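You operate a simulated robot arm through the tools that you are given. There is no shell and no other tool. Be economical: measure what you need, move in short steps, check, and stop when the job is done.

You run a simulated two-armed robot. Do the job below in one go: nothing can be reset, and whatever is moved stays where it is left.

TASK
Pick up the reader two bundle with one hand, pass it to the other hand and put it on the shelf under the plywood tool table.

The check looks at the end state, three seconds after you hand in, the way a careful person would. Anything else that was tipped, shoved, dropped, spilled or broken makes it a failure.

THE ROBOT
Two 7-joint arms with two-finger parallel grippers on one trunk, on a base that drives. Base frame: it is fixed to the floor where the robot stands at the start and does not move with it; the origin is under the middle of the robot, x ahead of it, y to its left, z up. Units: m, rad, N and s.
The left shoulder is at the start at [0.05, 0.177, 1.204], the right one opposite. With the tool pointing down near the work surface each hand reaches from about 0.22 to 0.7 m from the robot's upright axis, wherever it stands, measured 20 degrees to its own side. Places, roughly: shelf under the plywood tool table [0.6, -1, 0.5]. Payload 3.43 kg a hand.
Tool frame (each hand has its own): the origin (TCP) lies between the finger pads and is the grasp point; the fingertips stand 0.034 m ahead of it; z points along the fingers, y is the line along which they close. The gripper opens to 0.128 m. The fingers are 0.024 m wide and 0.012 m thick; the gripper's body (0.048 by 0.13 m) begins 0.096 m behind the TCP.
Orientation is that of the tool frame in the base frame, as a unit quaternion [x, y, z, w]. With the fingers straight down and closing along the base's y, the tool's x points along the base's -x, its y along +y and its z along -z.

THE INTERFACE
- The arms move only by the tool send_rows. It takes "left_motion", "right_motion" or both (then of equal length, played together; a hand with none holds still); each is text: rows parted by semicolons, each of 7 numbers parted by spaces: the shift along the base's x, y, z in m, then the turn, a rotation vector about the base's x, y, z in rad, then the gripper command, from -1 (shut) to 1 (fully open), values between in proportion. In form: tx ty tz rx ry rz fingers; .... A call has 1 to 10 rows; each row is the pose to reach, as a shift and turn from the pose commanded when the call began. Rows are played at 5 a second. More than 0.05 m and 0.15 rad between two rows, or a gripper value outside its range, and nothing of the call is played. Where a pose cannot be reached the arm comes as near as it can. A force on the tool above 40 N (or 10 N above the force at the start of the call, whichever is more), or a blocked arm, ends the call early, and 0.2 s more pass. The fingers move at their own pace (about 0.108 m/s each) and stop on an object; they squeeze with about 20 N. The grip force told is the motor's: it shows also when the fingers shut on nothing. Time passes only in rows, and 0.2 s behind the last, so rows that repeat a pose let the fingers close. It gives the time, the measured TCP pose, the force on the tool (base axes), the opening and the grip force at its end, in the units of the frame above (readings bear some noise), with the torque about the TCP (base axes, N m) and any sound that the robot's microphone picked up.
- Cameras (640 x 400 px; columns grow to the right, rows downward): "scene" is now at [0.154, 0.0197, 1.3676]; the picture's right is [0.07, -1.00, 0.00], its down [-0.53, -0.04, -0.85] and it looks along [0.84, 0.06, -0.53] (base axes); focal length 237 px, centre (320, 200). "left" rides on the left gripper at [0.076, 0.011, -0.16] in its tool frame; the picture's right is [-0.15, 0.99, 0.00], its down [-0.88, -0.13, -0.46] and it looks along [-0.45, -0.07, 0.89] (tool axes); focal length 234 px, centre (320, 200). "right" rides on the right gripper at [0.076, -0.011, -0.16] in its tool frame; the picture's right is [0.15, 0.99, 0.00], its down [-0.88, 0.13, -0.46] and it looks along [-0.45, 0.07, 0.89] (tool axes); focal length 234 px, centre (320, 200).
- snapshot(camera): a new picture of that camera. No time passes.
- lift_body(by): slides the trunk up (or, below 0, down) by that many m; the arms and the scene camera ride with it, the base frame stays. It gives what a move gives, with no picture.
- base_move(legs): drives the robot by 1 to 6 legs, each [ahead, turn to the left] in m and rad, along the robot's own axes; the way and the turn of a leg run together, so that a leg with both is an arc; at most 1.5 m and 3.142 rad a leg. The arms and the cameras ride along, it lands a little off, and it stops where it bumps. It gives what a move gives.
- turn_head(pan, tilt): turns the head with the scene camera to pan (to the left, within 1.396 rad either way) and tilt (down, from -0.506 to 1.204), counted from straight ahead of the robot. It gives what a move gives.
- locate(camera, pixels): for up to 12 pixels [column, row] of the newest picture of that camera ("zoom" is the newest enlarged one), the place [x, y, z] in the base frame of the surface seen there, good to about 0.002 m, but the place of the scene camera against the robot may be out by one fixed shift of up to 0.018 m in any direction. No time passes.
- enlarge(camera, box): a new picture of the part [left, top, right, bottom] of that camera's present view, enlarged. No time passes.
- close_job(): hands the job in; it is judged then, once.

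Keep the steps short. Do not move on a guess: measure, check each grasp and each placing, and mend mistakes. In all there are 80 turns and 78 pictures (those below and enlarged ones count). Leave the grippers open and the arms clear of the work at the hand-in unless told otherwise, and finish with a single line.

The tools are called after "Call:" by a JSON object that holds its "method" and its "body". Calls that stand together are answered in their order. send_rows: Moves the arms, as the interface text tells. Its arguments: {"type":"object","properties":{"left_motion":{"type":"string"},"right_motion":{"type":"string"}},"required":[]} The other tools are called the same way: lift_body (by) slides the trunk up or down; base_move (legs) drives the base; turn_head (pan, tilt) turns the head that bears the scene camera; snapshot (camera) takes a picture; locate (camera, pixels) gives the place of the surface under pixels of a picture; enlarge (camera, box) takes an enlarged picture of a part of a camera's view; close_job () hands the job in.

At the start:

```text
time: 0.0
left_position: [0.2977, 0.2239, 1.1668]
left_tcp_rot: [0.001, 1.0, -0.001, -0.001]
left_force: [-0.3, 0.1, 0.6]
left_torque: [0.0, 0.0, 0.02]
left_width: 0.1279
left_grasp_force: 0.1
right_position: [0.4226, -0.1227, 1.2311]
right_tcp_rot: [0.003, 1.0, 0.001, 0.0]
right_force: [0.9, -0.1, 0.5]
right_torque: [0.0, -0.02, -0.04]
right_width: 0.1282
right_grasp_force: 0.1
trunk travel left (down, up): [-0.375, 0.026]
robot x, y, heading: [0.0033, -0.0008, 0.001]
head pan, tilt: [0.075, 0.564]
```

scene: 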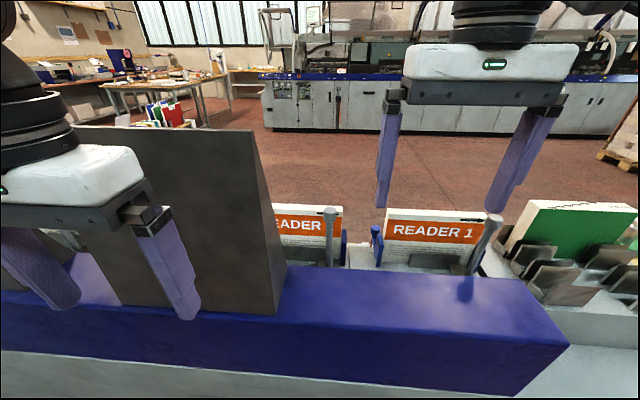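
right: 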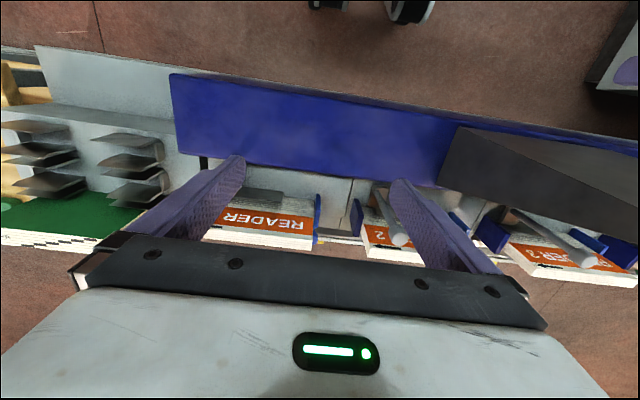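
left: 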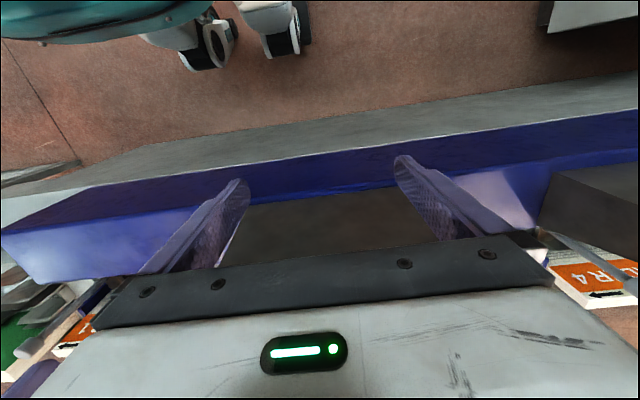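

I see reader 1 at about (430,230) and another bundle at (305,225), half hidden by a dark panel. I'll enlarge the views to read the labels and see how the bundles are held.

Call:
{"method": "enlarge", "body": {"camera": "scene", "box": [240, 180, 540, 320]}}

Call:
{"method": "enlarge", "body": {"camera": "right", "box": [180, 60, 640, 300]}}

Call:
{"method": "turn_head", "body": {"pan": -1.0, "tilt": 0.8}}

Call:
{"method": "snapshot", "body": {"camera": "scene"}}

```text
2.13 times, centred on (390, 250) of scene
```

zoom: 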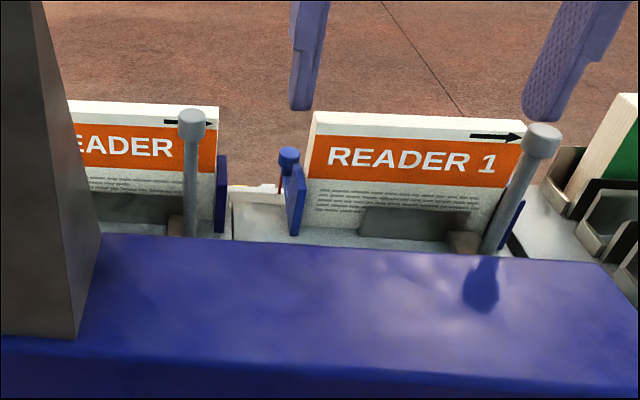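

```text
1.39 times, centred on (410, 180) of right
```

zoom: 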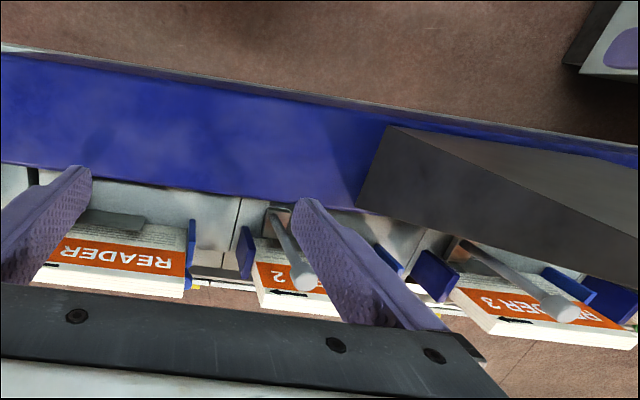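

```text
time: 1.3
left_position: [0.2983, 0.2235, 1.1659]
left_tcp_rot: [0.001, 1.0, 0.0, 0.001]
left_force: [0.8, -0.1, -0.4]
left_torque: [-0.01, -0.02, -0.03]
left_width: 0.1279
left_grasp_force: 0.0
right_position: [0.4226, -0.1235, 1.2299]
right_tcp_rot: [0.002, 1.0, 0.002, 0.0]
right_force: [-0.4, 0.6, -0.8]
right_torque: [0.02, -0.03, -0.02]
right_width: 0.1279
right_grasp_force: 0.0
trunk travel left (down, up): [-0.375, 0.026]
robot x, y, heading: [0.0015, -0.0007, 0.0]
head pan, tilt: [-1.0, 0.799]
```

```text
72 pictures are left
```

scene: 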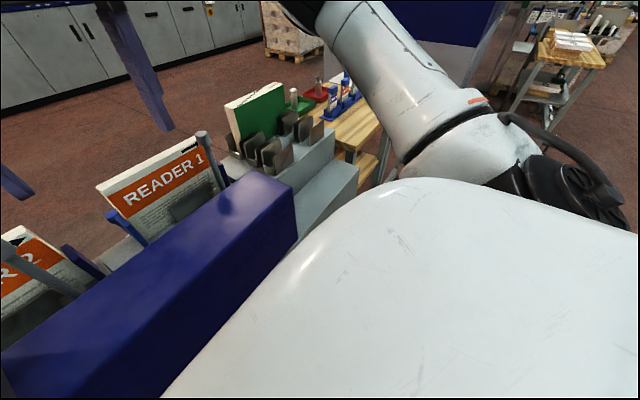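

The plywood table is at the right, around (355,130), partly hidden by the right arm. I'll turn the head a bit for a better look at it, then look straight at the bundles.

Call:
{"method": "turn_head", "body": {"pan": -0.75, "tilt": 0.6}}

Call:
{"method": "snapshot", "body": {"camera": "scene"}}

Call:
{"method": "turn_head", "body": {"pan": 0.0, "tilt": 0.95}}

Call:
{"method": "snapshot", "body": {"camera": "scene"}}

```text
time: 2.1
left_position: [0.2993, 0.2241, 1.1665]
left_tcp_rot: [0.001, 1.0, 0.0, 0.0]
left_force: [0.8, 0.3, -0.2]
left_torque: [0.01, 0.02, 0.01]
left_width: 0.1283
left_grasp_force: 0.1
right_position: [0.4226, -0.1225, 1.2308]
right_tcp_rot: [0.003, 1.0, 0.001, 0.0]
right_force: [-0.3, -0.4, -1.2]
right_torque: [-0.03, 0.02, 0.01]
right_width: 0.128
right_grasp_force: 0.2
trunk travel left (down, up): [-0.375, 0.026]
robot x, y, heading: [0.0012, 0.0008, -0.001]
head pan, tilt: [-0.75, 0.6]
```

```text
71 pictures are left
```

scene: 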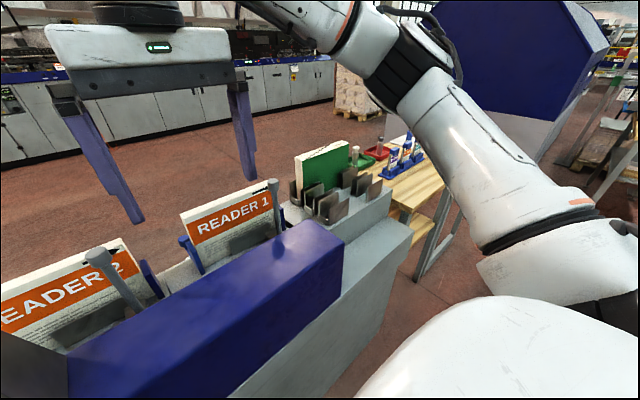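

```text
time: 3.2
left_position: [0.2986, 0.2241, 1.167]
left_tcp_rot: [0.0, 1.0, 0.0, 0.0]
left_force: [0.3, 0.3, 0.0]
left_torque: [-0.01, 0.0, 0.03]
left_width: 0.128
left_grasp_force: 0.0
right_position: [0.4228, -0.123, 1.2305]
right_tcp_rot: [0.002, 1.0, 0.001, -0.001]
right_force: [0.4, -0.5, -0.2]
right_torque: [0.02, 0.02, -0.01]
right_width: 0.1278
right_grasp_force: 0.2
trunk travel left (down, up): [-0.375, 0.026]
robot x, y, heading: [-0.0009, 0.0006, -0.0]
head pan, tilt: [0.0, 0.949]
```

```text
70 pictures are left
```

scene: 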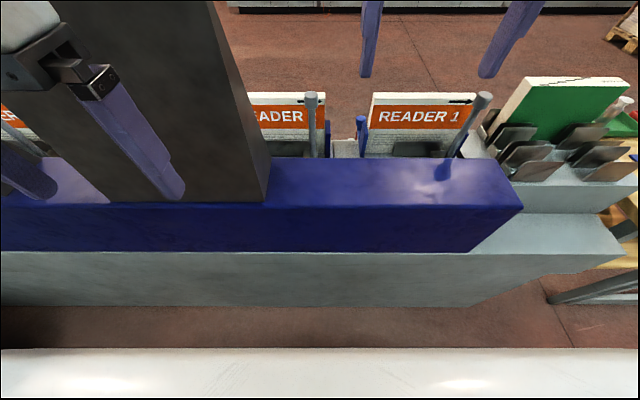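

Now I'll measure the bundles (tops and edges), the posts, the blue housing and the dark pillar from this view.

Call:
{"method": "locate", "body": {"camera": "scene", "pixels": [[265, 97], [318, 96], [285, 117], [314, 98], [312, 145], [330, 130], [290, 165], [265, 200], [225, 5], [375, 95], [470, 98], [300, 200]]}}

Call:
{"method": "enlarge", "body": {"camera": "scene", "box": [200, 70, 520, 220]}}

Call:
{"method": "snapshot", "body": {"camera": "right"}}

Call:
{"method": "locate", "body": {"camera": "right", "pixels": [[365, 240], [375, 232], [355, 200], [410, 254], [395, 238], [370, 200], [465, 230], [515, 270], [455, 215], [250, 235], [318, 215], [440, 262]]}}

```text
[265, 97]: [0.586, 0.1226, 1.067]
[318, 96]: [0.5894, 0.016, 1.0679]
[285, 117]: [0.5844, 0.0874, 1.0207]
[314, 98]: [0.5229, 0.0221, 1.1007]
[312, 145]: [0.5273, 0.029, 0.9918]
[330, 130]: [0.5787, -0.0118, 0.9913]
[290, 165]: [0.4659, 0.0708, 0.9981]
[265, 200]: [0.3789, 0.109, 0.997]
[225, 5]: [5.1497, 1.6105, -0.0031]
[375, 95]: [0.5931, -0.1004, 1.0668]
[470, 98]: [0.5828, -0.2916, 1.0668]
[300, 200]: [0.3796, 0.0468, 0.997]
```

```text
2.00 times, centred on (360, 145) of scene
```

zoom: 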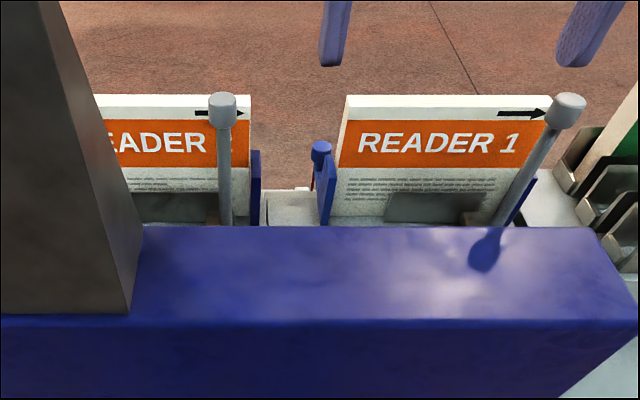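

```text
68 pictures are left
```

right: 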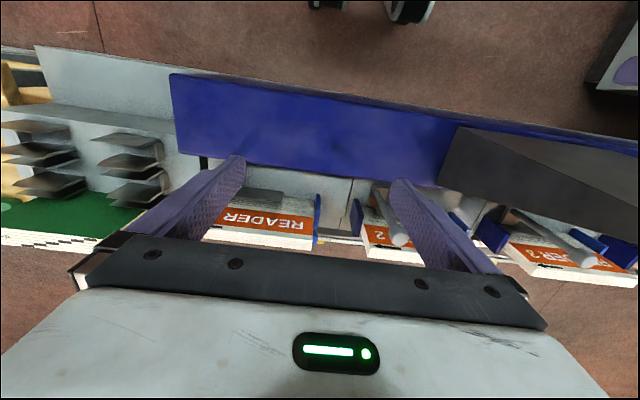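

```text
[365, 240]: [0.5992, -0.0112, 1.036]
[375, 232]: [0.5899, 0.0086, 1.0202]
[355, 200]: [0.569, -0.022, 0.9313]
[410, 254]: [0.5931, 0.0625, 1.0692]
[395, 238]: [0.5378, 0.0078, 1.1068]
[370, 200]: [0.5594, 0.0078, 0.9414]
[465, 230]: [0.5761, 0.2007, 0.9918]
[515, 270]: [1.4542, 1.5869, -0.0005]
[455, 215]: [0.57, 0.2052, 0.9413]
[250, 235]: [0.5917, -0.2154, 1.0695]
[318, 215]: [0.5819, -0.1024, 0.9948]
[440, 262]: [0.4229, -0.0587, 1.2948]
```

Right camera: reader 2's top is at z≈1.069, its right end at y≈-0.005 and its front at x≈0.585–0.59. A post stands in front of it at (0.535, 0.01) up to z 1.107. The bundle is thin along x, so I'll turn the right gripper to close along x, staying high and clear of the pillar, and then look again.

Call:
{"method": "send_rows", "body": {"right_motion": "0.01 0.01 0.0 0 0 0.15 1;0.02 0.02 0.0 0 0 0.3 1;0.03 0.03 0 0 0 0.45 1;0.04 0.04 0 0 0 0.6 1;0.05 0.05 0 0 0 0.75 1;0.06 0.06 0 0 0 0.9 1;0.07 0.07 0 0 0 1.05 1;0.08 0.08 0 0 0 1.2 1;0.09 0.09 0 0 0 1.35 1;0.1 0.1 0 0 0 1.5 1"}}

Call:
{"method": "snapshot", "body": {"camera": "right"}}

Call:
{"method": "snapshot", "body": {"camera": "scene"}}

```text
time: 5.4
left_position: [0.2969, 0.2236, 1.167]
left_tcp_rot: [0.0, 1.0, 0.0, 0.002]
left_force: [-0.5, 0.1, 0.0]
left_torque: [0.0, -0.02, 0.0]
left_width: 0.1285
left_grasp_force: 0.0
right_position: [0.3554, -0.0016, 1.1836]
right_tcp_rot: [-0.676, 0.737, 0.0, 0.003]
right_force: [0.0, 1.2, -0.5]
right_torque: [0.0, 0.01, 0.02]
right_width: 0.128
right_grasp_force: 0.1
right hand out of reach, approached as far as the arm can: row 7, 8, 9, 10
trunk travel left (down, up): [-0.375, 0.026]
robot x, y, heading: [-0.0005, -0.0011, -0.004]
head pan, tilt: [0.0, 0.949]
```

```text
67 pictures are left
```

right: 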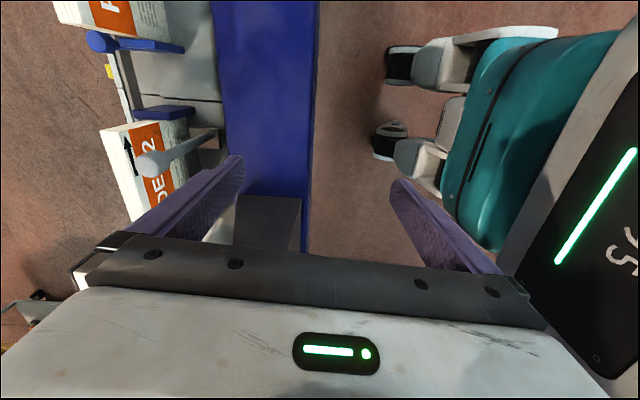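

```text
66 pictures are left
```

scene: 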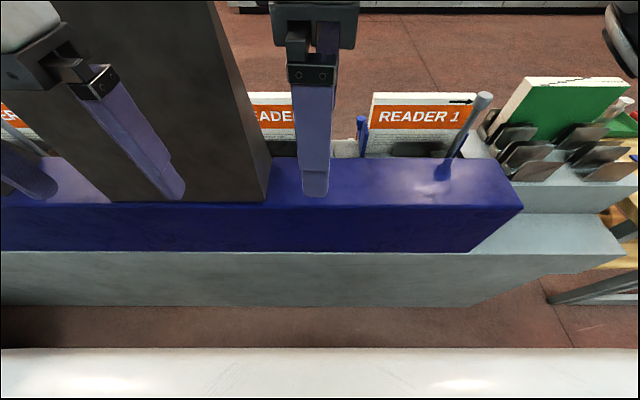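

The right arm ran out of reach this high up, so I'll bring the base nearer. First I'll measure the gap between the robot body (bottom, row 350) and the gatherer front (row 300).

Call:
{"method": "locate", "body": {"camera": "scene", "pixels": [[300, 352], [450, 352], [300, 303], [450, 303], [300, 256], [300, 330], [470, 303], [560, 303], [250, 180], [270, 160], [265, 200], [210, 60]]}}

Call:
{"method": "locate", "body": {"camera": "right", "pixels": [[155, 165], [120, 140], [135, 190], [150, 130], [168, 120], [300, 200], [238, 200], [310, 60], [318, 30], [195, 145], [115, 135], [400, 170]]}}

```text
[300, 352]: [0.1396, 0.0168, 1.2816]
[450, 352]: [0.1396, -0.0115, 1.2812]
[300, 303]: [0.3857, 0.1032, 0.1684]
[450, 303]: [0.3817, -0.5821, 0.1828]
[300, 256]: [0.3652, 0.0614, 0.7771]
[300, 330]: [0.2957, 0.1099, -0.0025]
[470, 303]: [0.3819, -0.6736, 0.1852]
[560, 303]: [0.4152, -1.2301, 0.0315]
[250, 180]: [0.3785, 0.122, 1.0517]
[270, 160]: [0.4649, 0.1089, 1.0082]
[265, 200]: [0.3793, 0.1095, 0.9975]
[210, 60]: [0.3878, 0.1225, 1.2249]
```

```text
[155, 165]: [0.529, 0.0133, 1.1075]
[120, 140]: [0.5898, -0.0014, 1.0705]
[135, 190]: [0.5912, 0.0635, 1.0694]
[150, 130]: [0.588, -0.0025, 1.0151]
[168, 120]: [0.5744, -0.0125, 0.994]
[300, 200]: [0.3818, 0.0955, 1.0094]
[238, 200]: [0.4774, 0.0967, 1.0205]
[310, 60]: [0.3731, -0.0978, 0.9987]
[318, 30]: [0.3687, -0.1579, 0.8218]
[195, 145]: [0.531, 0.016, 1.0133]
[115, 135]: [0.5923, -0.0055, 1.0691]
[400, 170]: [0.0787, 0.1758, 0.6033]
```

The gatherer front is a plane at x≈0.38. Next I'll find the front of the robot base (wheels at (388,62) and (380,150) in the right picture).

Call:
{"method": "locate", "body": {"camera": "right", "pixels": [[390, 62], [380, 148], [395, 85], [425, 60], [400, 155], [480, 60], [455, 130], [440, 180], [375, 110], [128, 150], [108, 140], [105, 130]]}}

Call:
{"method": "enlarge", "body": {"camera": "right", "box": [60, 80, 260, 240]}}

```text
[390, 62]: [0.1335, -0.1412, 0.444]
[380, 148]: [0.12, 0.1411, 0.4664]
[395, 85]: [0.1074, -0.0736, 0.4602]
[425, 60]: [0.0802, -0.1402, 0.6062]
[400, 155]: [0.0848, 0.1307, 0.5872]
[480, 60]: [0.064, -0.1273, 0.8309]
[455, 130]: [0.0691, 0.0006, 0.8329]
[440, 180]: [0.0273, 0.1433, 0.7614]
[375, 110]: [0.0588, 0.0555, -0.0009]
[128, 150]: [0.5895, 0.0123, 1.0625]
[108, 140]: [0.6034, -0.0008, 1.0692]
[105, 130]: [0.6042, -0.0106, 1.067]
```

```text
2.50 times, centred on (160, 160) of right
```

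zoom: 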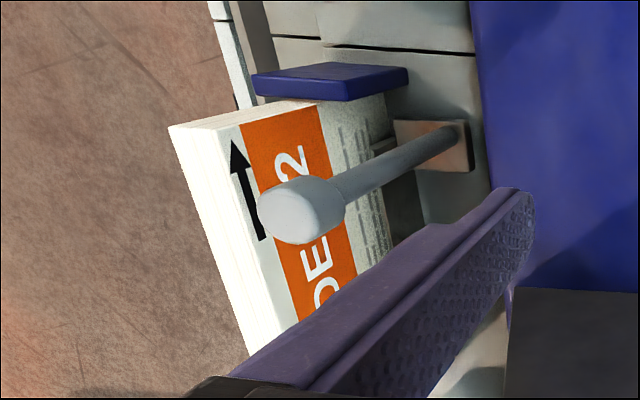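

Reader 2's top spans x≈0.588–0.612, so it is about 0.024 m thick, and its right end is at y≈-0.005. There is more than 0.2 m of free floor ahead. I'll first pull the left hand back so it stays clear of the pillar, then drive ahead 0.14 m.

Call:
{"method": "send_rows", "body": {"left_motion": "-0.03 0 0 0 0 0 1;-0.06 0 0 0 0 0 1;-0.09 0.01 0 0 0 0 1;-0.10 0.02 0 0 0 0 1"}}

Call:
{"method": "snapshot", "body": {"camera": "left"}}

```text
time: 6.4
left_position: [0.1982, 0.2451, 1.1659]
left_tcp_rot: [0.003, 1.0, -0.001, 0.0]
left_force: [-0.2, 0.4, -0.2]
left_torque: [-0.01, -0.02, -0.02]
left_width: 0.1281
left_grasp_force: 0.2
right_position: [0.3572, -0.0024, 1.184]
right_tcp_rot: [-0.675, 0.738, 0.0, 0.003]
right_force: [-0.1, 0.1, 0.1]
right_torque: [0.01, -0.03, 0.0]
right_width: 0.1282
right_grasp_force: 0.1
trunk travel left (down, up): [-0.375, 0.026]
robot x, y, heading: [0.0012, 0.0, -0.001]
head pan, tilt: [0.0, 0.949]
```

```text
64 pictures are left
```

left: 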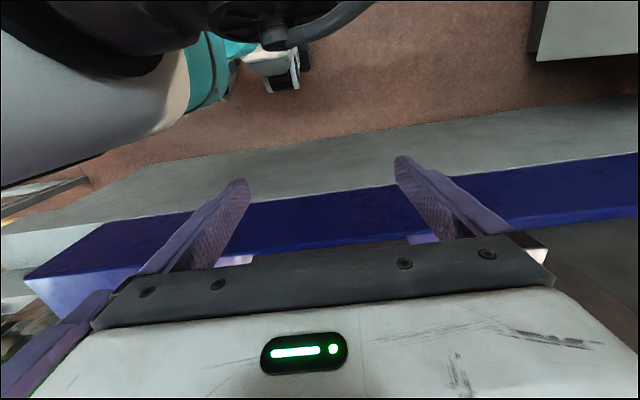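

The left hand is clear now. I'll drive 0.13 m ahead.

Call:
{"method": "base_move", "body": {"legs": [[0.13, 0]]}}

Call:
{"method": "snapshot", "body": {"camera": "right"}}

Call:
{"method": "snapshot", "body": {"camera": "scene"}}

```text
time: 7.7
left_position: [0.3079, 0.2451, 1.1669]
left_tcp_rot: [0.001, 1.0, 0.001, 0.001]
left_force: [0.8, 0.1, -0.3]
left_torque: [0.0, -0.08, 0.02]
left_width: 0.1279
left_grasp_force: 0.0
right_position: [0.4662, -0.002, 1.1835]
right_tcp_rot: [-0.674, 0.739, 0.001, 0.004]
right_force: [0.4, 0.7, -0.3]
right_torque: [-0.01, -0.05, -0.01]
right_width: 0.1281
right_grasp_force: 0.3
trunk travel left (down, up): [-0.375, 0.026]
robot x, y, heading: [0.1104, 0.0001, -0.001]
head pan, tilt: [0.0, 0.949]
stopped in leg 1: the robot was blocked; the commanded pose is now the measured one
```

```text
63 pictures are left
```

right: 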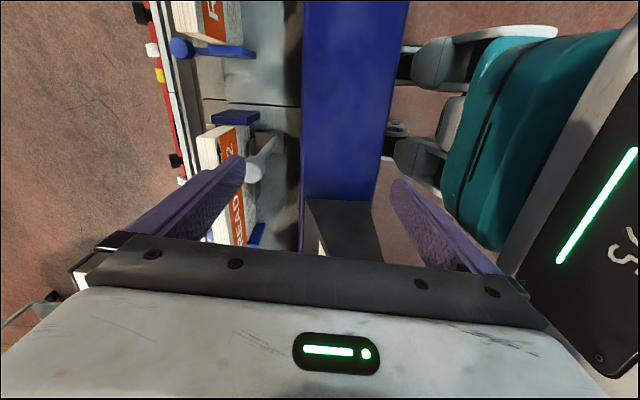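

```text
62 pictures are left
```

scene: 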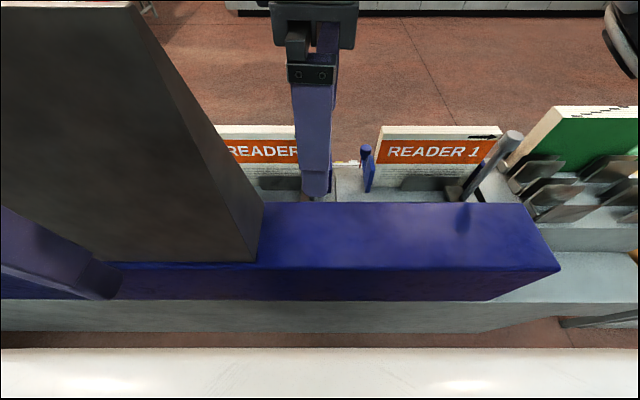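

The base stopped against the gatherer after 0.11 m, so it won't go nearer. Now I'll measure the bundle's left end and the nearby parts in the right picture.

Call:
{"method": "enlarge", "body": {"camera": "right", "box": [160, 90, 360, 270]}}

Call:
{"method": "locate", "body": {"camera": "right", "pixels": [[205, 140], [218, 135], [210, 160], [200, 140], [240, 245], [252, 245], [258, 232], [265, 150], [254, 168], [310, 205], [232, 185], [320, 250]]}}

```text
2.22 times, centred on (260, 180) of right
```

zoom: 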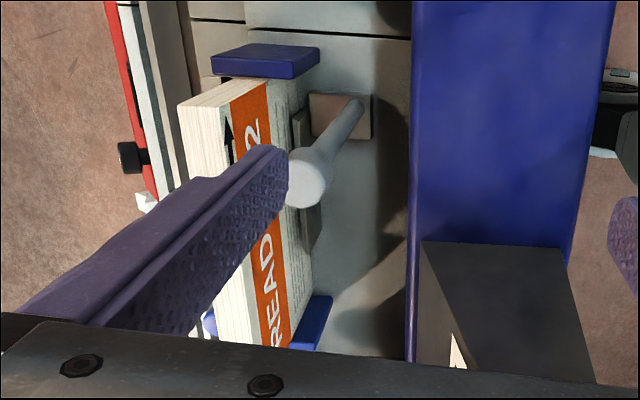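

```text
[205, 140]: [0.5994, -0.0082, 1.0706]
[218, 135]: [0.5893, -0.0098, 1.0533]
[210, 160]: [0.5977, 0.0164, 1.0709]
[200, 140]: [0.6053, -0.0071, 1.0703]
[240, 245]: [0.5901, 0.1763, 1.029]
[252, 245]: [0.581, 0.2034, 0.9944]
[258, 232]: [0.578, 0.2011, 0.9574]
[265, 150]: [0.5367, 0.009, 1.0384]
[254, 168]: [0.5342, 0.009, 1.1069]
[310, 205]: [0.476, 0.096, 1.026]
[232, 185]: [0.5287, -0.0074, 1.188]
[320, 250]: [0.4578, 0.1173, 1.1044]
```

The bundle spans y≈-0.008 to 0.19 (middle 0.09), x≈0.590–0.614, with its top at 1.070. I'll move the right hand over the post (tips at z 1.15) to x≈0.602, then across to y=0.09, finishing the yaw.

Call:
{"method": "send_rows", "body": {"right_motion": "0.035 0 0 0 0 0.03 1;0.07 0 0 0 0 0.06 1;0.105 0 0 0 0 0.09 1;0.136 0 0 0 0 0.09 1;0.136 0.03 0 0 0 0.09 1;0.136 0.06 0 0 0 0.09 1;0.136 0.092 0 0 0 0.09 1;0.136 0.092 0 0 0 0.09 1"}}

Call:
{"method": "snapshot", "body": {"camera": "right"}}

```text
time: 9.5
left_position: [0.3093, 0.2448, 1.1673]
left_tcp_rot: [0.001, 1.0, -0.001, 0.001]
left_force: [-0.8, 0.2, 0.6]
left_torque: [0.01, -0.01, 0.01]
left_width: 0.1281
left_grasp_force: 0.1
right_position: [0.4508, 0.0442, 1.1561]
right_tcp_rot: [-0.705, 0.709, 0.0, 0.003]
right_force: [-0.3, 0.2, 0.1]
right_torque: [0.05, 0.03, -0.03]
right_width: 0.128
right_grasp_force: 0.2
right hand out of reach, approached as far as the arm can: row 1, 2, 3, 4, 5, 6, 7, 8
trunk travel left (down, up): [-0.375, 0.026]
robot x, y, heading: [0.1126, 0.003, 0.001]
head pan, tilt: [0.0, 0.949]
```

```text
60 pictures are left
```

right: 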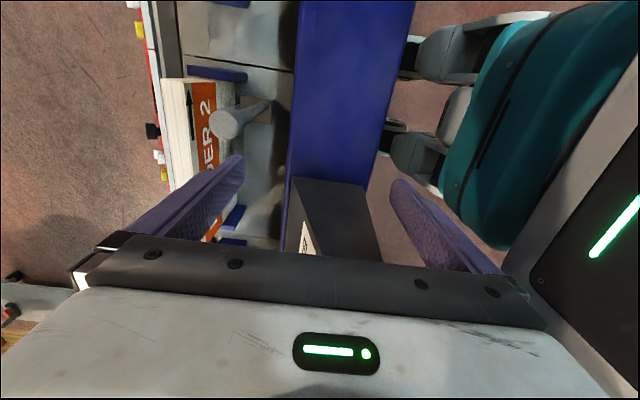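

The arm can't reach with this wrist turn; it looks like a wrist limit, since the hand only slid down and back. I'll back away to the right and unwind the yaw toward the opposite quarter turn, with the same finger line.

Call:
{"method": "send_rows", "body": {"right_motion": "0 -0.03 0.01 0 0 -0.15 1;0 -0.06 0.02 0 0 -0.3 1;0 -0.09 0.03 0 0 -0.45 1;0 -0.12 0.04 0 0 -0.6 1;0 -0.15 0.04 0 0 -0.75 1;0 -0.18 0.04 0 0 -0.9 1;0 -0.18 0.04 0 0 -1.05 1;0 -0.18 0.04 0 0 -1.2 1;0 -0.18 0.04 0 0 -1.35 1;0 -0.18 0.04 0 0 -1.5 1"}}

Call:
{"method": "send_rows", "body": {"right_motion": "0 0 0 0 0 -0.15 1;0 0 0 0 0 -0.3 1;0 0 0 0 0 -0.45 1;0 0 0 0 0 -0.6 1;0 0 0 0 0 -0.75 1;0 0 0 0 0 -0.9 1;0 0 0 0 0 -1.05 1;0 0 0 0 0 -1.2 1;0 0 0 0 0 -1.35 1;0 0 0 0 0 -1.5 1"}}

Call:
{"method": "snapshot", "body": {"camera": "right"}}

```text
time: 11.7
left_position: [0.3081, 0.2442, 1.1669]
left_tcp_rot: [0.001, 1.0, 0.0, 0.0]
left_force: [0.2, -0.3, -1.0]
left_torque: [0.0, -0.03, -0.02]
left_width: 0.1281
left_grasp_force: 0.0
right_position: [0.4565, -0.131, 1.197]
right_tcp_rot: [-0.033, 0.999, -0.001, 0.003]
right_force: [1.0, 0.0, 0.3]
right_torque: [-0.02, 0.0, 0.01]
right_width: 0.1283
right_grasp_force: 0.1
trunk travel left (down, up): [-0.375, 0.026]
robot x, y, heading: [0.1101, -0.0031, 0.002]
head pan, tilt: [0.0, 0.949]
```

```text
time: 13.9
left_position: [0.3098, 0.2452, 1.1659]
left_tcp_rot: [0.001, 1.0, 0.0, 0.0]
left_force: [0.5, -0.5, 0.5]
left_torque: [0.01, -0.01, 0.01]
left_width: 0.1282
left_grasp_force: 0.1
right_position: [0.4571, -0.1298, 1.1981]
right_tcp_rot: [0.657, 0.754, -0.002, 0.0]
right_force: [0.5, -0.4, 0.7]
right_torque: [-0.01, 0.0, -0.03]
right_width: 0.1283
right_grasp_force: 0.0
trunk travel left (down, up): [-0.375, 0.026]
robot x, y, heading: [0.1057, -0.0027, 0.003]
head pan, tilt: [0.0, 0.949]
```

```text
59 pictures are left
```

right: 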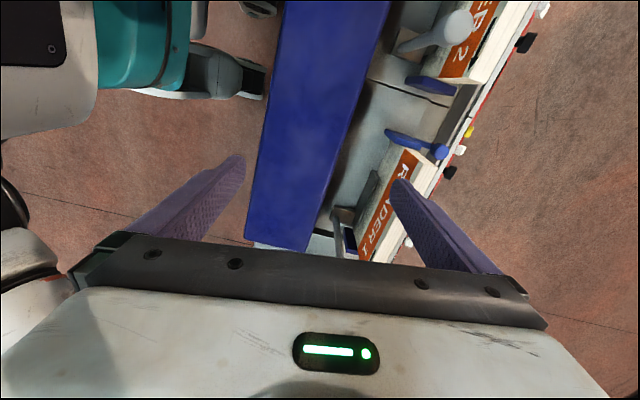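

The opposite turn works: all poses were reached. Now I'll go ahead to x≈0.602 with tips at z 1.16, then left to y=0.09.

Call:
{"method": "send_rows", "body": {"right_motion": "0.04 0 0 0 0 -0.05 1;0.08 0 0 0 0 -0.1 1;0.115 0.02 0 0 0 -0.137 1;0.145 0.05 0 0 0 -0.137 1;0.145 0.09 0 0 0 -0.137 1;0.145 0.13 0 0 0 -0.137 1;0.145 0.17 0 0 0 -0.137 1"}}

Call:
{"method": "snapshot", "body": {"camera": "right"}}

```text
time: 15.5
left_position: [0.3091, 0.2447, 1.1667]
left_tcp_rot: [0.001, 1.0, -0.001, 0.0]
left_force: [0.7, 0.4, 0.1]
left_torque: [0.01, 0.01, -0.03]
left_width: 0.1279
left_grasp_force: 0.0
right_position: [0.5972, 0.0376, 1.1958]
right_tcp_rot: [0.706, 0.708, -0.002, 0.001]
right_force: [0.4, 0.0, 0.5]
right_torque: [-0.06, 0.0, -0.02]
right_width: 0.1279
right_grasp_force: 0.0
trunk travel left (down, up): [-0.375, 0.026]
robot x, y, heading: [0.1092, -0.0004, 0.004]
head pan, tilt: [0.0, 0.949]
```

```text
58 pictures are left
```

right: 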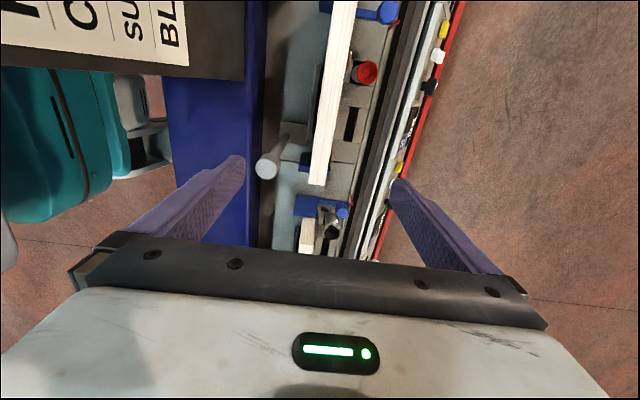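

That reached. The bundle's top edge is now between the fingers, from (318,185) to (345,5). I'll measure it.

Call:
{"method": "locate", "body": {"camera": "right", "pixels": [[312, 180], [323, 180], [319, 100], [343, 100], [331, 5], [352, 5], [345, 5], [268, 165], [250, 60], [340, 8], [360, 12], [328, 100]]}}

Call:
{"method": "enlarge", "body": {"camera": "right", "box": [220, 0, 460, 200]}}

```text
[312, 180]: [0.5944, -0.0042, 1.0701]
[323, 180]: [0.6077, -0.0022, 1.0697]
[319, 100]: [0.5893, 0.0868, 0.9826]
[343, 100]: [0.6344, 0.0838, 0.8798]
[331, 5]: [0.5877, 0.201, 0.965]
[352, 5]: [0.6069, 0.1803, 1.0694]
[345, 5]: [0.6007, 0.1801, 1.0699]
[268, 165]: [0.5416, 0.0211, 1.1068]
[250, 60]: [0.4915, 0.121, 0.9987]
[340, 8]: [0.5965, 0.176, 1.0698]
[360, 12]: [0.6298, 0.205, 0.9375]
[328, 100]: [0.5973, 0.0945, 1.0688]
```

```text
2.00 times, centred on (340, 100) of right
```

zoom: 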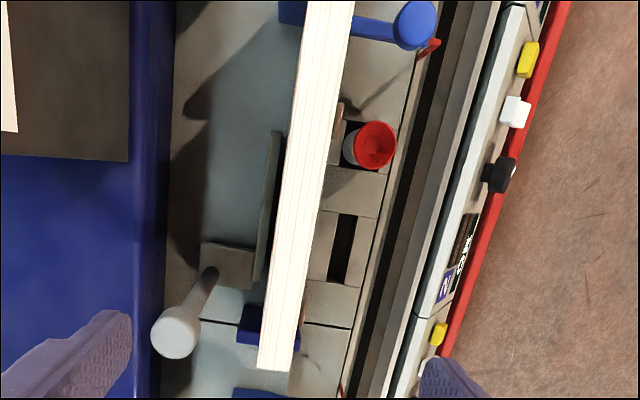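

Top spans x≈0.592–0.610 with its centre at about (0.601, 0.09). I'll check the heights of the parts beside the bundle before descending.

Call:
{"method": "locate", "body": {"camera": "zoom", "pixels": [[340, 120], [375, 145], [274, 180], [413, 25], [270, 140], [265, 240], [304, 290], [380, 25], [335, 20], [302, 330], [290, 15], [345, 110]]}}

```text
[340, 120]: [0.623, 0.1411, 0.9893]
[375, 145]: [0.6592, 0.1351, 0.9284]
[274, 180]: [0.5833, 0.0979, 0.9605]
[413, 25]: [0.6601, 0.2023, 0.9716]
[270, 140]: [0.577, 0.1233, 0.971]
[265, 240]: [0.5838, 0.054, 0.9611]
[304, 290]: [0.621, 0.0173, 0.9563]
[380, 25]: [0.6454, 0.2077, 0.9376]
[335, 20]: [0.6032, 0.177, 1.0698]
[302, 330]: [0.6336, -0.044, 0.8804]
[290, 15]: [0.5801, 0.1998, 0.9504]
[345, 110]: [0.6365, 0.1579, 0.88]
```

All the side parts stay below z 0.99. I'll move to y=0.09 and lower to TCP z 1.04 (tips at 1.006), with the fingers open.

Call:
{"method": "send_rows", "body": {"right_motion": "0.003 0.03 0 0 0 0 1;0.003 0.052 0 0 0 0 1;0.003 0.052 -0.04 0 0 0 1;0.003 0.052 -0.08 0 0 0 1;0.003 0.052 -0.12 0 0 0 1;0.003 0.052 -0.158 0 0 0 1;0.003 0.052 -0.158 0 0 0 1"}}

Call:
{"method": "snapshot", "body": {"camera": "right"}}

Call:
{"method": "snapshot", "body": {"camera": "scene"}}

```text
time: 17.1
left_position: [0.3085, 0.2436, 1.1669]
left_tcp_rot: [0.001, 1.0, 0.001, 0.0]
left_force: [0.1, 0.1, -0.9]
left_torque: [0.01, 0.05, 0.02]
left_width: 0.1279
left_grasp_force: 0.0
right_position: [0.6034, 0.0926, 1.0386]
right_tcp_rot: [0.706, 0.708, -0.002, 0.0]
right_force: [-0.1, -0.3, -0.6]
right_torque: [-0.01, 0.03, 0.01]
right_width: 0.1276
right_grasp_force: 0.0
trunk travel left (down, up): [-0.375, 0.026]
robot x, y, heading: [0.1051, 0.001, -0.002]
head pan, tilt: [0.0, 0.949]
```

```text
56 pictures are left
```

right: 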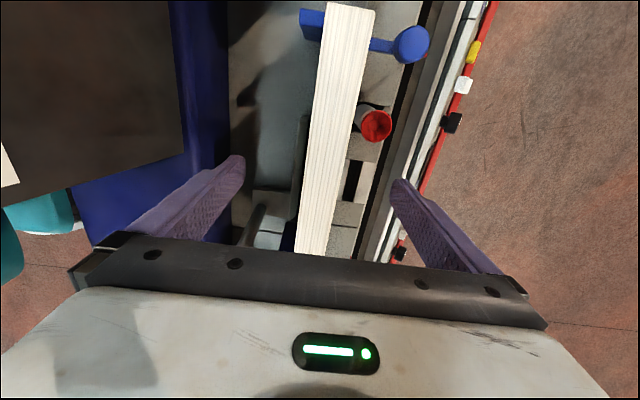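

```text
55 pictures are left
```

scene: 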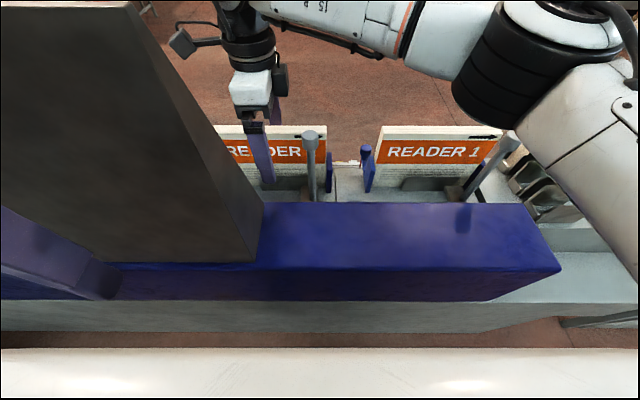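

The fingers straddle the bundle centrally and clear the post. Closing now.

Call:
{"method": "send_rows", "body": {"right_motion": "0 0 0 0 0 0 -1;0 0 0 0 0 0 -1;0 0 0 0 0 0 -1;0 0 0 0 0 0 -1"}}

Call:
{"method": "snapshot", "body": {"camera": "right"}}

```text
time: 18.1
left_position: [0.3088, 0.2436, 1.1663]
left_tcp_rot: [0.001, 1.0, 0.0, 0.0]
left_force: [0.2, -0.4, 0.4]
left_torque: [0.04, 0.02, -0.01]
left_width: 0.1281
left_grasp_force: 0.1
right_position: [0.604, 0.0932, 1.0386]
right_tcp_rot: [0.706, 0.709, -0.002, 0.001]
right_force: [0.1, -0.4, -0.3]
right_torque: [-0.05, -0.09, -0.04]
right_width: 0.0218
right_grasp_force: 19.9
trunk travel left (down, up): [-0.375, 0.026]
robot x, y, heading: [0.1102, 0.0006, 0.0]
head pan, tilt: [0.0, 0.949]
```

```text
54 pictures are left
```

right: 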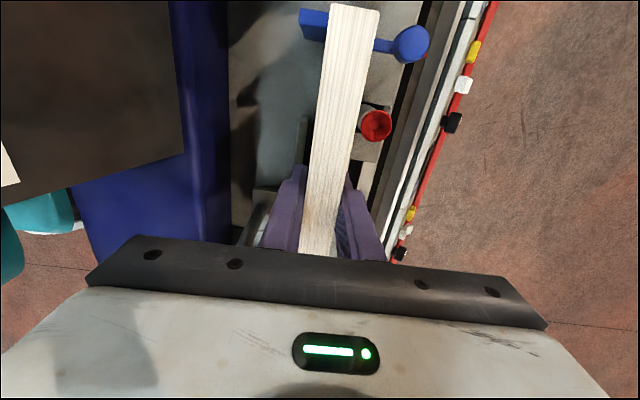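

Gripped at 0.0218 m with 20 N. I'll lift a little to check the weight and for any binding.

Call:
{"method": "send_rows", "body": {"right_motion": "0 0 0.01 0 0 0 -1;0 0 0.02 0 0 0 -1;0 0 0.03 0 0 0 -1;0 0 0.03 0 0 0 -1"}}

Call:
{"method": "snapshot", "body": {"camera": "right"}}

```text
time: 19.1
left_position: [0.3098, 0.245, 1.1669]
left_tcp_rot: [0.0, 1.0, 0.0, 0.0]
left_force: [-1.2, 1.1, 0.5]
left_torque: [0.0, 0.01, 0.02]
left_width: 0.1281
left_grasp_force: 0.1
right_position: [0.6046, 0.0921, 1.068]
right_tcp_rot: [0.706, 0.708, -0.003, 0.0]
right_force: [0.6, 0.0, -4.6]
right_torque: [0.02, 0.0, 0.01]
right_width: 0.0216
right_grasp_force: 20.0
trunk travel left (down, up): [-0.375, 0.026]
robot x, y, heading: [0.1129, -0.0007, -0.001]
head pan, tilt: [0.0, 0.949]
```

```text
53 pictures are left
```

right: 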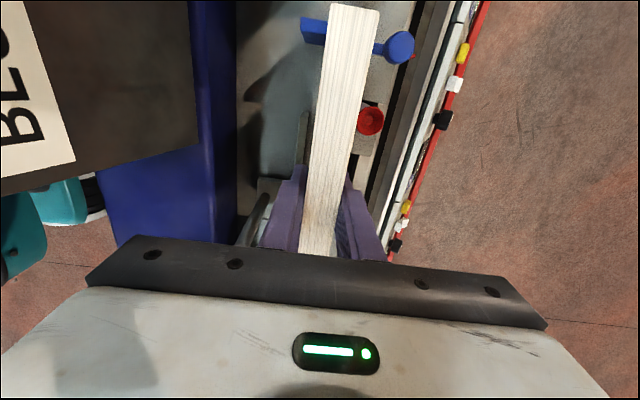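

It's free: the load is 4.6 N with almost no torque. I'll lift straight up further.

Call:
{"method": "send_rows", "body": {"right_motion": "0 0 0.03 0 0 0 -1;0 0 0.06 0 0 0 -1;0 0 0.09 0 0 0 -1;0 0 0.12 0 0 0 -1;0 0 0.15 0 0 0 -1;0 0 0.15 0 0 0 -1"}}

Call:
{"method": "lift_body", "body": {"by": 0.026}}

Call:
{"method": "snapshot", "body": {"camera": "scene"}}

```text
time: 20.7
left_position: [0.3099, 0.2435, 1.1656]
left_tcp_rot: [0.001, 1.0, -0.001, 0.001]
left_force: [-0.1, 0.2, -0.1]
left_torque: [0.04, 0.0, -0.03]
left_width: 0.1279
left_grasp_force: 0.1
right_position: [0.6334, 0.0457, 1.2202]
right_tcp_rot: [0.739, 0.673, 0.007, -0.025]
right_force: [0.8, -0.9, -5.5]
right_torque: [0.01, 0.0, 0.02]
right_width: 0.0219
right_grasp_force: 19.9
trunk travel left (down, up): [-0.375, 0.026]
robot x, y, heading: [0.1117, -0.0021, -0.0]
head pan, tilt: [0.0, 0.949]
stopped in row 6 (right hand): the arm was blocked; the commanded pose is now the measured one
```

```text
time: 21.4
left_position: [0.3102, 0.2438, 1.1925]
left_tcp_rot: [0.001, 1.0, 0.0, -0.001]
left_force: [0.6, 0.3, 0.4]
left_torque: [-0.01, 0.02, 0.05]
left_width: 0.1281
left_grasp_force: 0.1
right_position: [0.6333, 0.046, 1.247]
right_tcp_rot: [0.739, 0.673, 0.006, -0.025]
right_force: [-0.1, 1.0, -5.9]
right_torque: [-0.05, -0.06, -0.04]
right_width: 0.0217
right_grasp_force: 20.8
trunk travel left (down, up): [-0.401, 0.0]
robot x, y, heading: [0.1095, 0.0004, 0.002]
head pan, tilt: [0.0, 0.949]
```

```text
52 pictures are left
```

scene: 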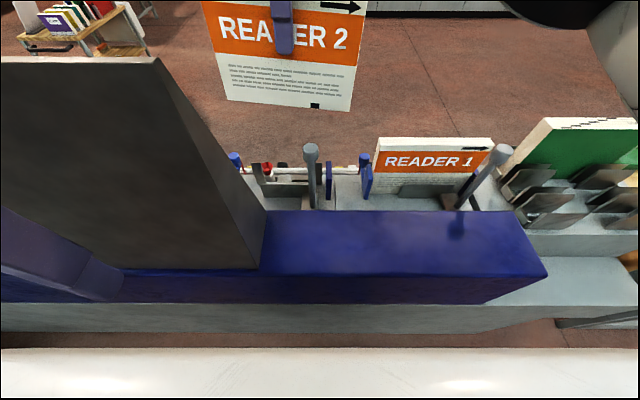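

Reader 2 is out and hanging clear; the arm hit its limit near the top and drifted to (0.633, 0.046). I'll measure the bundle's lower edge and check that nothing touches the arm.

Call:
{"method": "locate", "body": {"camera": "scene", "pixels": [[230, 97], [345, 106], [290, 102], [208, 20], [360, 30], [311, 148], [490, 140], [470, 160]]}}

Call:
{"method": "turn_head", "body": {"pan": -0.3, "tilt": 0.3}}

Call:
{"method": "snapshot", "body": {"camera": "scene"}}

```text
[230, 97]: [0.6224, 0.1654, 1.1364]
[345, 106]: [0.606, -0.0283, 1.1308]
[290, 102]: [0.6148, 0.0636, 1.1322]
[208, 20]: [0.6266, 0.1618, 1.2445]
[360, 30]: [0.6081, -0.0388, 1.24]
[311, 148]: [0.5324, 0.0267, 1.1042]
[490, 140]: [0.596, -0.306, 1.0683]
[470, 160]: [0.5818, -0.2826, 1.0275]
```

```text
time: 22.4
left_position: [0.3097, 0.2448, 1.1922]
left_tcp_rot: [0.002, 1.0, 0.0, 0.0]
left_force: [0.3, -0.2, -0.2]
left_torque: [-0.01, 0.01, -0.03]
left_width: 0.1278
left_grasp_force: 0.1
right_position: [0.6336, 0.0463, 1.246]
right_tcp_rot: [0.739, 0.673, 0.008, -0.026]
right_force: [0.4, 0.4, -5.2]
right_torque: [-0.03, -0.01, 0.05]
right_width: 0.0221
right_grasp_force: 19.5
trunk travel left (down, up): [-0.401, 0.0]
robot x, y, heading: [0.1093, 0.0039, -0.003]
head pan, tilt: [-0.3, 0.3]
```

```text
51 pictures are left
```

scene: 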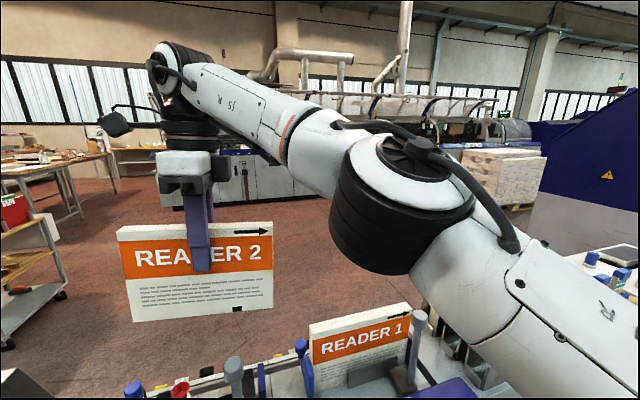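

The bundle's bottom is at about 1.131, above the post (1.107), but its left part would hit the pillar if I just backed out. I'll move the hand right by 0.15 m, keeping the height.

Call:
{"method": "send_rows", "body": {"right_motion": "-0.01 -0.03 0 0 0 -0.03 -1;-0.02 -0.06 0 0 0 -0.03 -1;-0.03 -0.09 0 0 0 -0.03 -1;-0.03 -0.12 0 0 0 -0.03 -1;-0.03 -0.15 0 0 0 -0.03 -1;-0.03 -0.15 0 0 0 -0.03 -1"}}

Call:
{"method": "turn_head", "body": {"pan": -0.1, "tilt": 0.7}}

Call:
{"method": "snapshot", "body": {"camera": "scene"}}

```text
time: 23.9
left_position: [0.3097, 0.2438, 1.1921]
left_tcp_rot: [0.001, 1.0, -0.001, 0.0]
left_force: [-0.1, -0.3, 0.2]
left_torque: [0.0, 0.01, 0.01]
left_width: 0.1279
left_grasp_force: 0.1
right_position: [0.6036, -0.099, 1.2454]
right_tcp_rot: [0.747, 0.664, 0.005, -0.023]
right_force: [-0.1, 0.0, -6.2]
right_torque: [0.0, 0.0, 0.01]
right_width: 0.0219
right_grasp_force: 20.4
trunk travel left (down, up): [-0.401, 0.0]
robot x, y, heading: [0.1121, -0.0015, 0.002]
head pan, tilt: [-0.3, 0.3]
```

```text
time: 24.7
left_position: [0.3092, 0.2424, 1.1923]
left_tcp_rot: [0.001, 1.0, 0.0, -0.001]
left_force: [0.1, 0.7, -0.1]
left_torque: [0.04, 0.03, -0.01]
left_width: 0.128
left_grasp_force: 0.0
right_position: [0.6037, -0.099, 1.2448]
right_tcp_rot: [0.747, 0.665, 0.005, -0.024]
right_force: [-0.3, 0.0, -4.9]
right_torque: [0.01, -0.02, -0.01]
right_width: 0.022
right_grasp_force: 19.9
trunk travel left (down, up): [-0.401, 0.0]
robot x, y, heading: [0.108, 0.0015, 0.001]
head pan, tilt: [-0.099, 0.7]
```

```text
50 pictures are left
```

scene: 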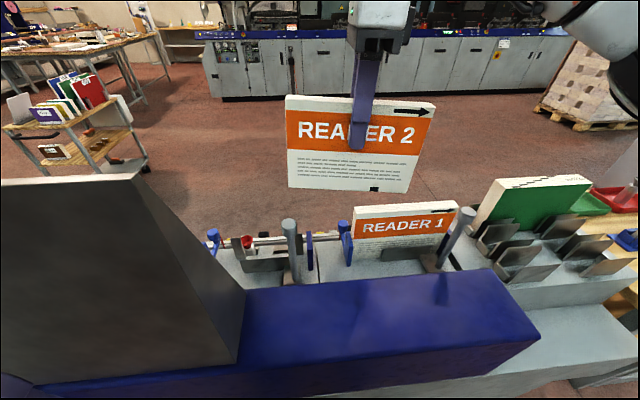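

The path back is clear: the bundle hangs between the posts and above them. I'll back up 0.3 m and then look toward the table and to the sides.

Call:
{"method": "base_move", "body": {"legs": [[-0.3, 0]]}}

Call:
{"method": "turn_head", "body": {"pan": -1.39, "tilt": 0.6}}

Call:
{"method": "snapshot", "body": {"camera": "scene"}}

Call:
{"method": "turn_head", "body": {"pan": -0.85, "tilt": 0.6}}

Call:
{"method": "snapshot", "body": {"camera": "scene"}}

```text
time: 26.8
left_position: [0.0093, 0.2442, 1.1919]
left_tcp_rot: [0.002, 1.0, 0.0, 0.0]
left_force: [-0.2, -0.5, 0.1]
left_torque: [-0.01, -0.04, -0.01]
left_width: 0.1283
left_grasp_force: 0.0
right_position: [0.3015, -0.1006, 1.2439]
right_tcp_rot: [0.749, 0.662, 0.006, -0.024]
right_force: [0.8, -1.2, -4.9]
right_torque: [-0.01, 0.01, 0.0]
right_width: 0.0221
right_grasp_force: 20.2
trunk travel left (down, up): [-0.401, 0.0]
robot x, y, heading: [-0.1908, -0.0017, -0.005]
head pan, tilt: [-0.099, 0.7]
```

```text
time: 28.2
left_position: [0.009, 0.2432, 1.1918]
left_tcp_rot: [0.002, 1.0, 0.0, 0.0]
left_force: [0.2, -0.3, -0.4]
left_torque: [-0.02, -0.01, -0.01]
left_width: 0.1281
left_grasp_force: 0.1
right_position: [0.3023, -0.0996, 1.2449]
right_tcp_rot: [0.749, 0.662, 0.005, -0.024]
right_force: [-0.5, 0.0, -5.5]
right_torque: [-0.01, -0.01, 0.01]
right_width: 0.0219
right_grasp_force: 20.1
trunk travel left (down, up): [-0.401, 0.0]
robot x, y, heading: [-0.1885, 0.0017, -0.002]
head pan, tilt: [-1.389, 0.6]
```

```text
49 pictures are left
```

scene: 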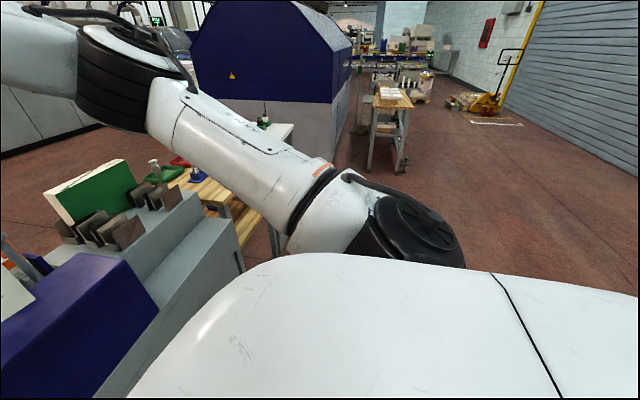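

```text
time: 29.2
left_position: [0.0091, 0.2428, 1.1917]
left_tcp_rot: [0.003, 1.0, -0.001, 0.001]
left_force: [0.8, -0.6, 0.2]
left_torque: [-0.03, 0.0, -0.01]
left_width: 0.1282
left_grasp_force: 0.1
right_position: [0.3029, -0.1005, 1.2448]
right_tcp_rot: [0.749, 0.662, 0.006, -0.024]
right_force: [0.0, 0.3, -5.4]
right_torque: [-0.05, 0.02, 0.03]
right_width: 0.0221
right_grasp_force: 19.8
trunk travel left (down, up): [-0.401, 0.0]
robot x, y, heading: [-0.194, 0.0023, -0.004]
head pan, tilt: [-0.85, 0.6]
```

```text
48 pictures are left
```

scene: 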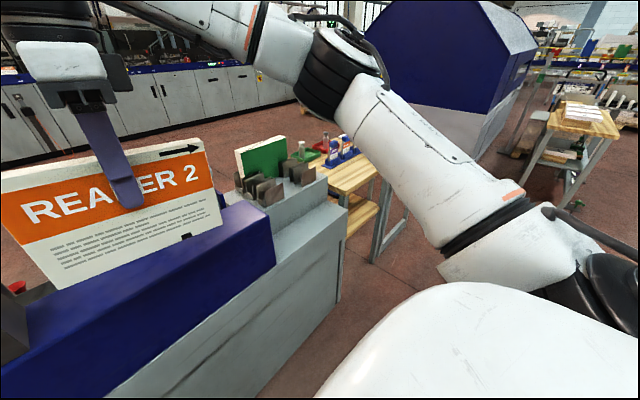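

The near table at (350,180) lies just past the gatherer and matches the given place. I'll measure its top, legs and shelf.

Call:
{"method": "enlarge", "body": {"camera": "scene", "box": [260, 110, 440, 280]}}

Call:
{"method": "locate", "body": {"camera": "scene", "pixels": [[348, 192], [375, 172], [360, 162], [330, 175], [355, 215], [370, 205], [345, 207], [365, 225], [373, 260], [400, 215], [340, 160], [385, 200]]}}

```text
2.35 times, centred on (350, 195) of scene
```

zoom: 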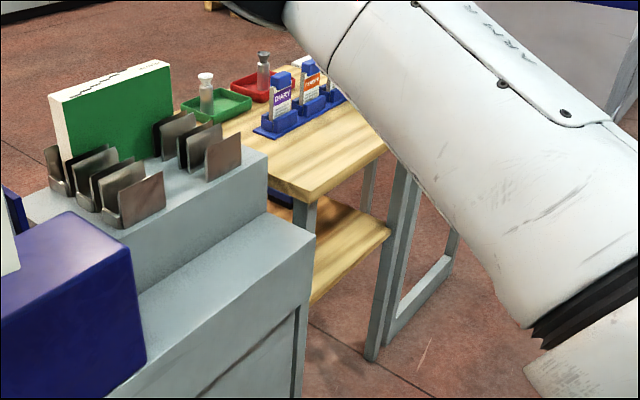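

```text
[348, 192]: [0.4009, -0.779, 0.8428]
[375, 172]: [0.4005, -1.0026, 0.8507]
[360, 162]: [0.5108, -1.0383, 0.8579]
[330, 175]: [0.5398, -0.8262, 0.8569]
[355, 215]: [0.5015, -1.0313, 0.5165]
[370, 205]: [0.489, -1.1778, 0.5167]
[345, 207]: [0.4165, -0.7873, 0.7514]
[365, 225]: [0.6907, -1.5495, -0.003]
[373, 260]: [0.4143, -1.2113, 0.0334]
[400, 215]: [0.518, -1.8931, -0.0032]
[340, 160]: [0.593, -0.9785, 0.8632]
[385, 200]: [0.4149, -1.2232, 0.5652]
```

Table: top z≈0.857, front edge x≈0.40, y from about -0.77 to -1.22; shelf surface z≈0.516. Plan: the left hand grips the bundle's left side edge while the right holds the top. I need a little more free room, so I'll check the floor behind with the left camera first.

Call:
{"method": "snapshot", "body": {"camera": "left"}}

Call:
{"method": "turn_head", "body": {"pan": 1.39, "tilt": 0.6}}

Call:
{"method": "snapshot", "body": {"camera": "scene"}}

Call:
{"method": "locate", "body": {"camera": "left", "pixels": [[560, 30], [545, 55], [600, 55], [400, 20]]}}

```text
46 pictures are left
```

left: 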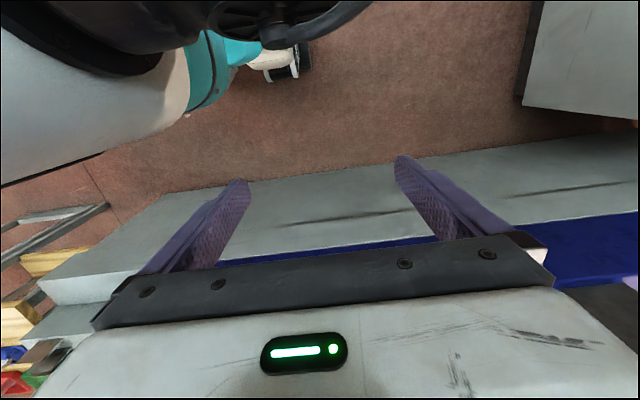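

```text
time: 31.3
left_position: [0.0091, 0.2444, 1.1909]
left_tcp_rot: [0.003, 1.0, 0.0, 0.0]
left_force: [0.3, 0.2, 0.0]
left_torque: [0.01, 0.01, -0.01]
left_width: 0.1279
left_grasp_force: 0.0
right_position: [0.3015, -0.1012, 1.2444]
right_tcp_rot: [0.749, 0.662, 0.006, -0.024]
right_force: [0.3, 0.7, -5.7]
right_torque: [0.0, -0.03, 0.03]
right_width: 0.0221
right_grasp_force: 20.1
trunk travel left (down, up): [-0.401, 0.0]
robot x, y, heading: [-0.1899, 0.0007, -0.005]
head pan, tilt: [1.389, 0.6]
```

```text
45 pictures are left
```

scene: 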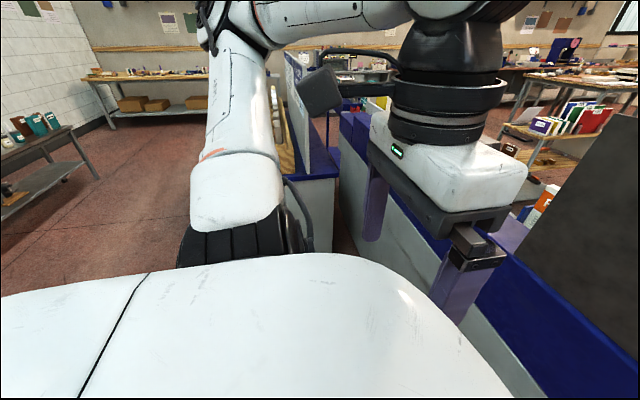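

```text
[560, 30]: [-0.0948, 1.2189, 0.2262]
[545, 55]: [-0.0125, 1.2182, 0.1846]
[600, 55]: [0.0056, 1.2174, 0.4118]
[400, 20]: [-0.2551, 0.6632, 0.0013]
```

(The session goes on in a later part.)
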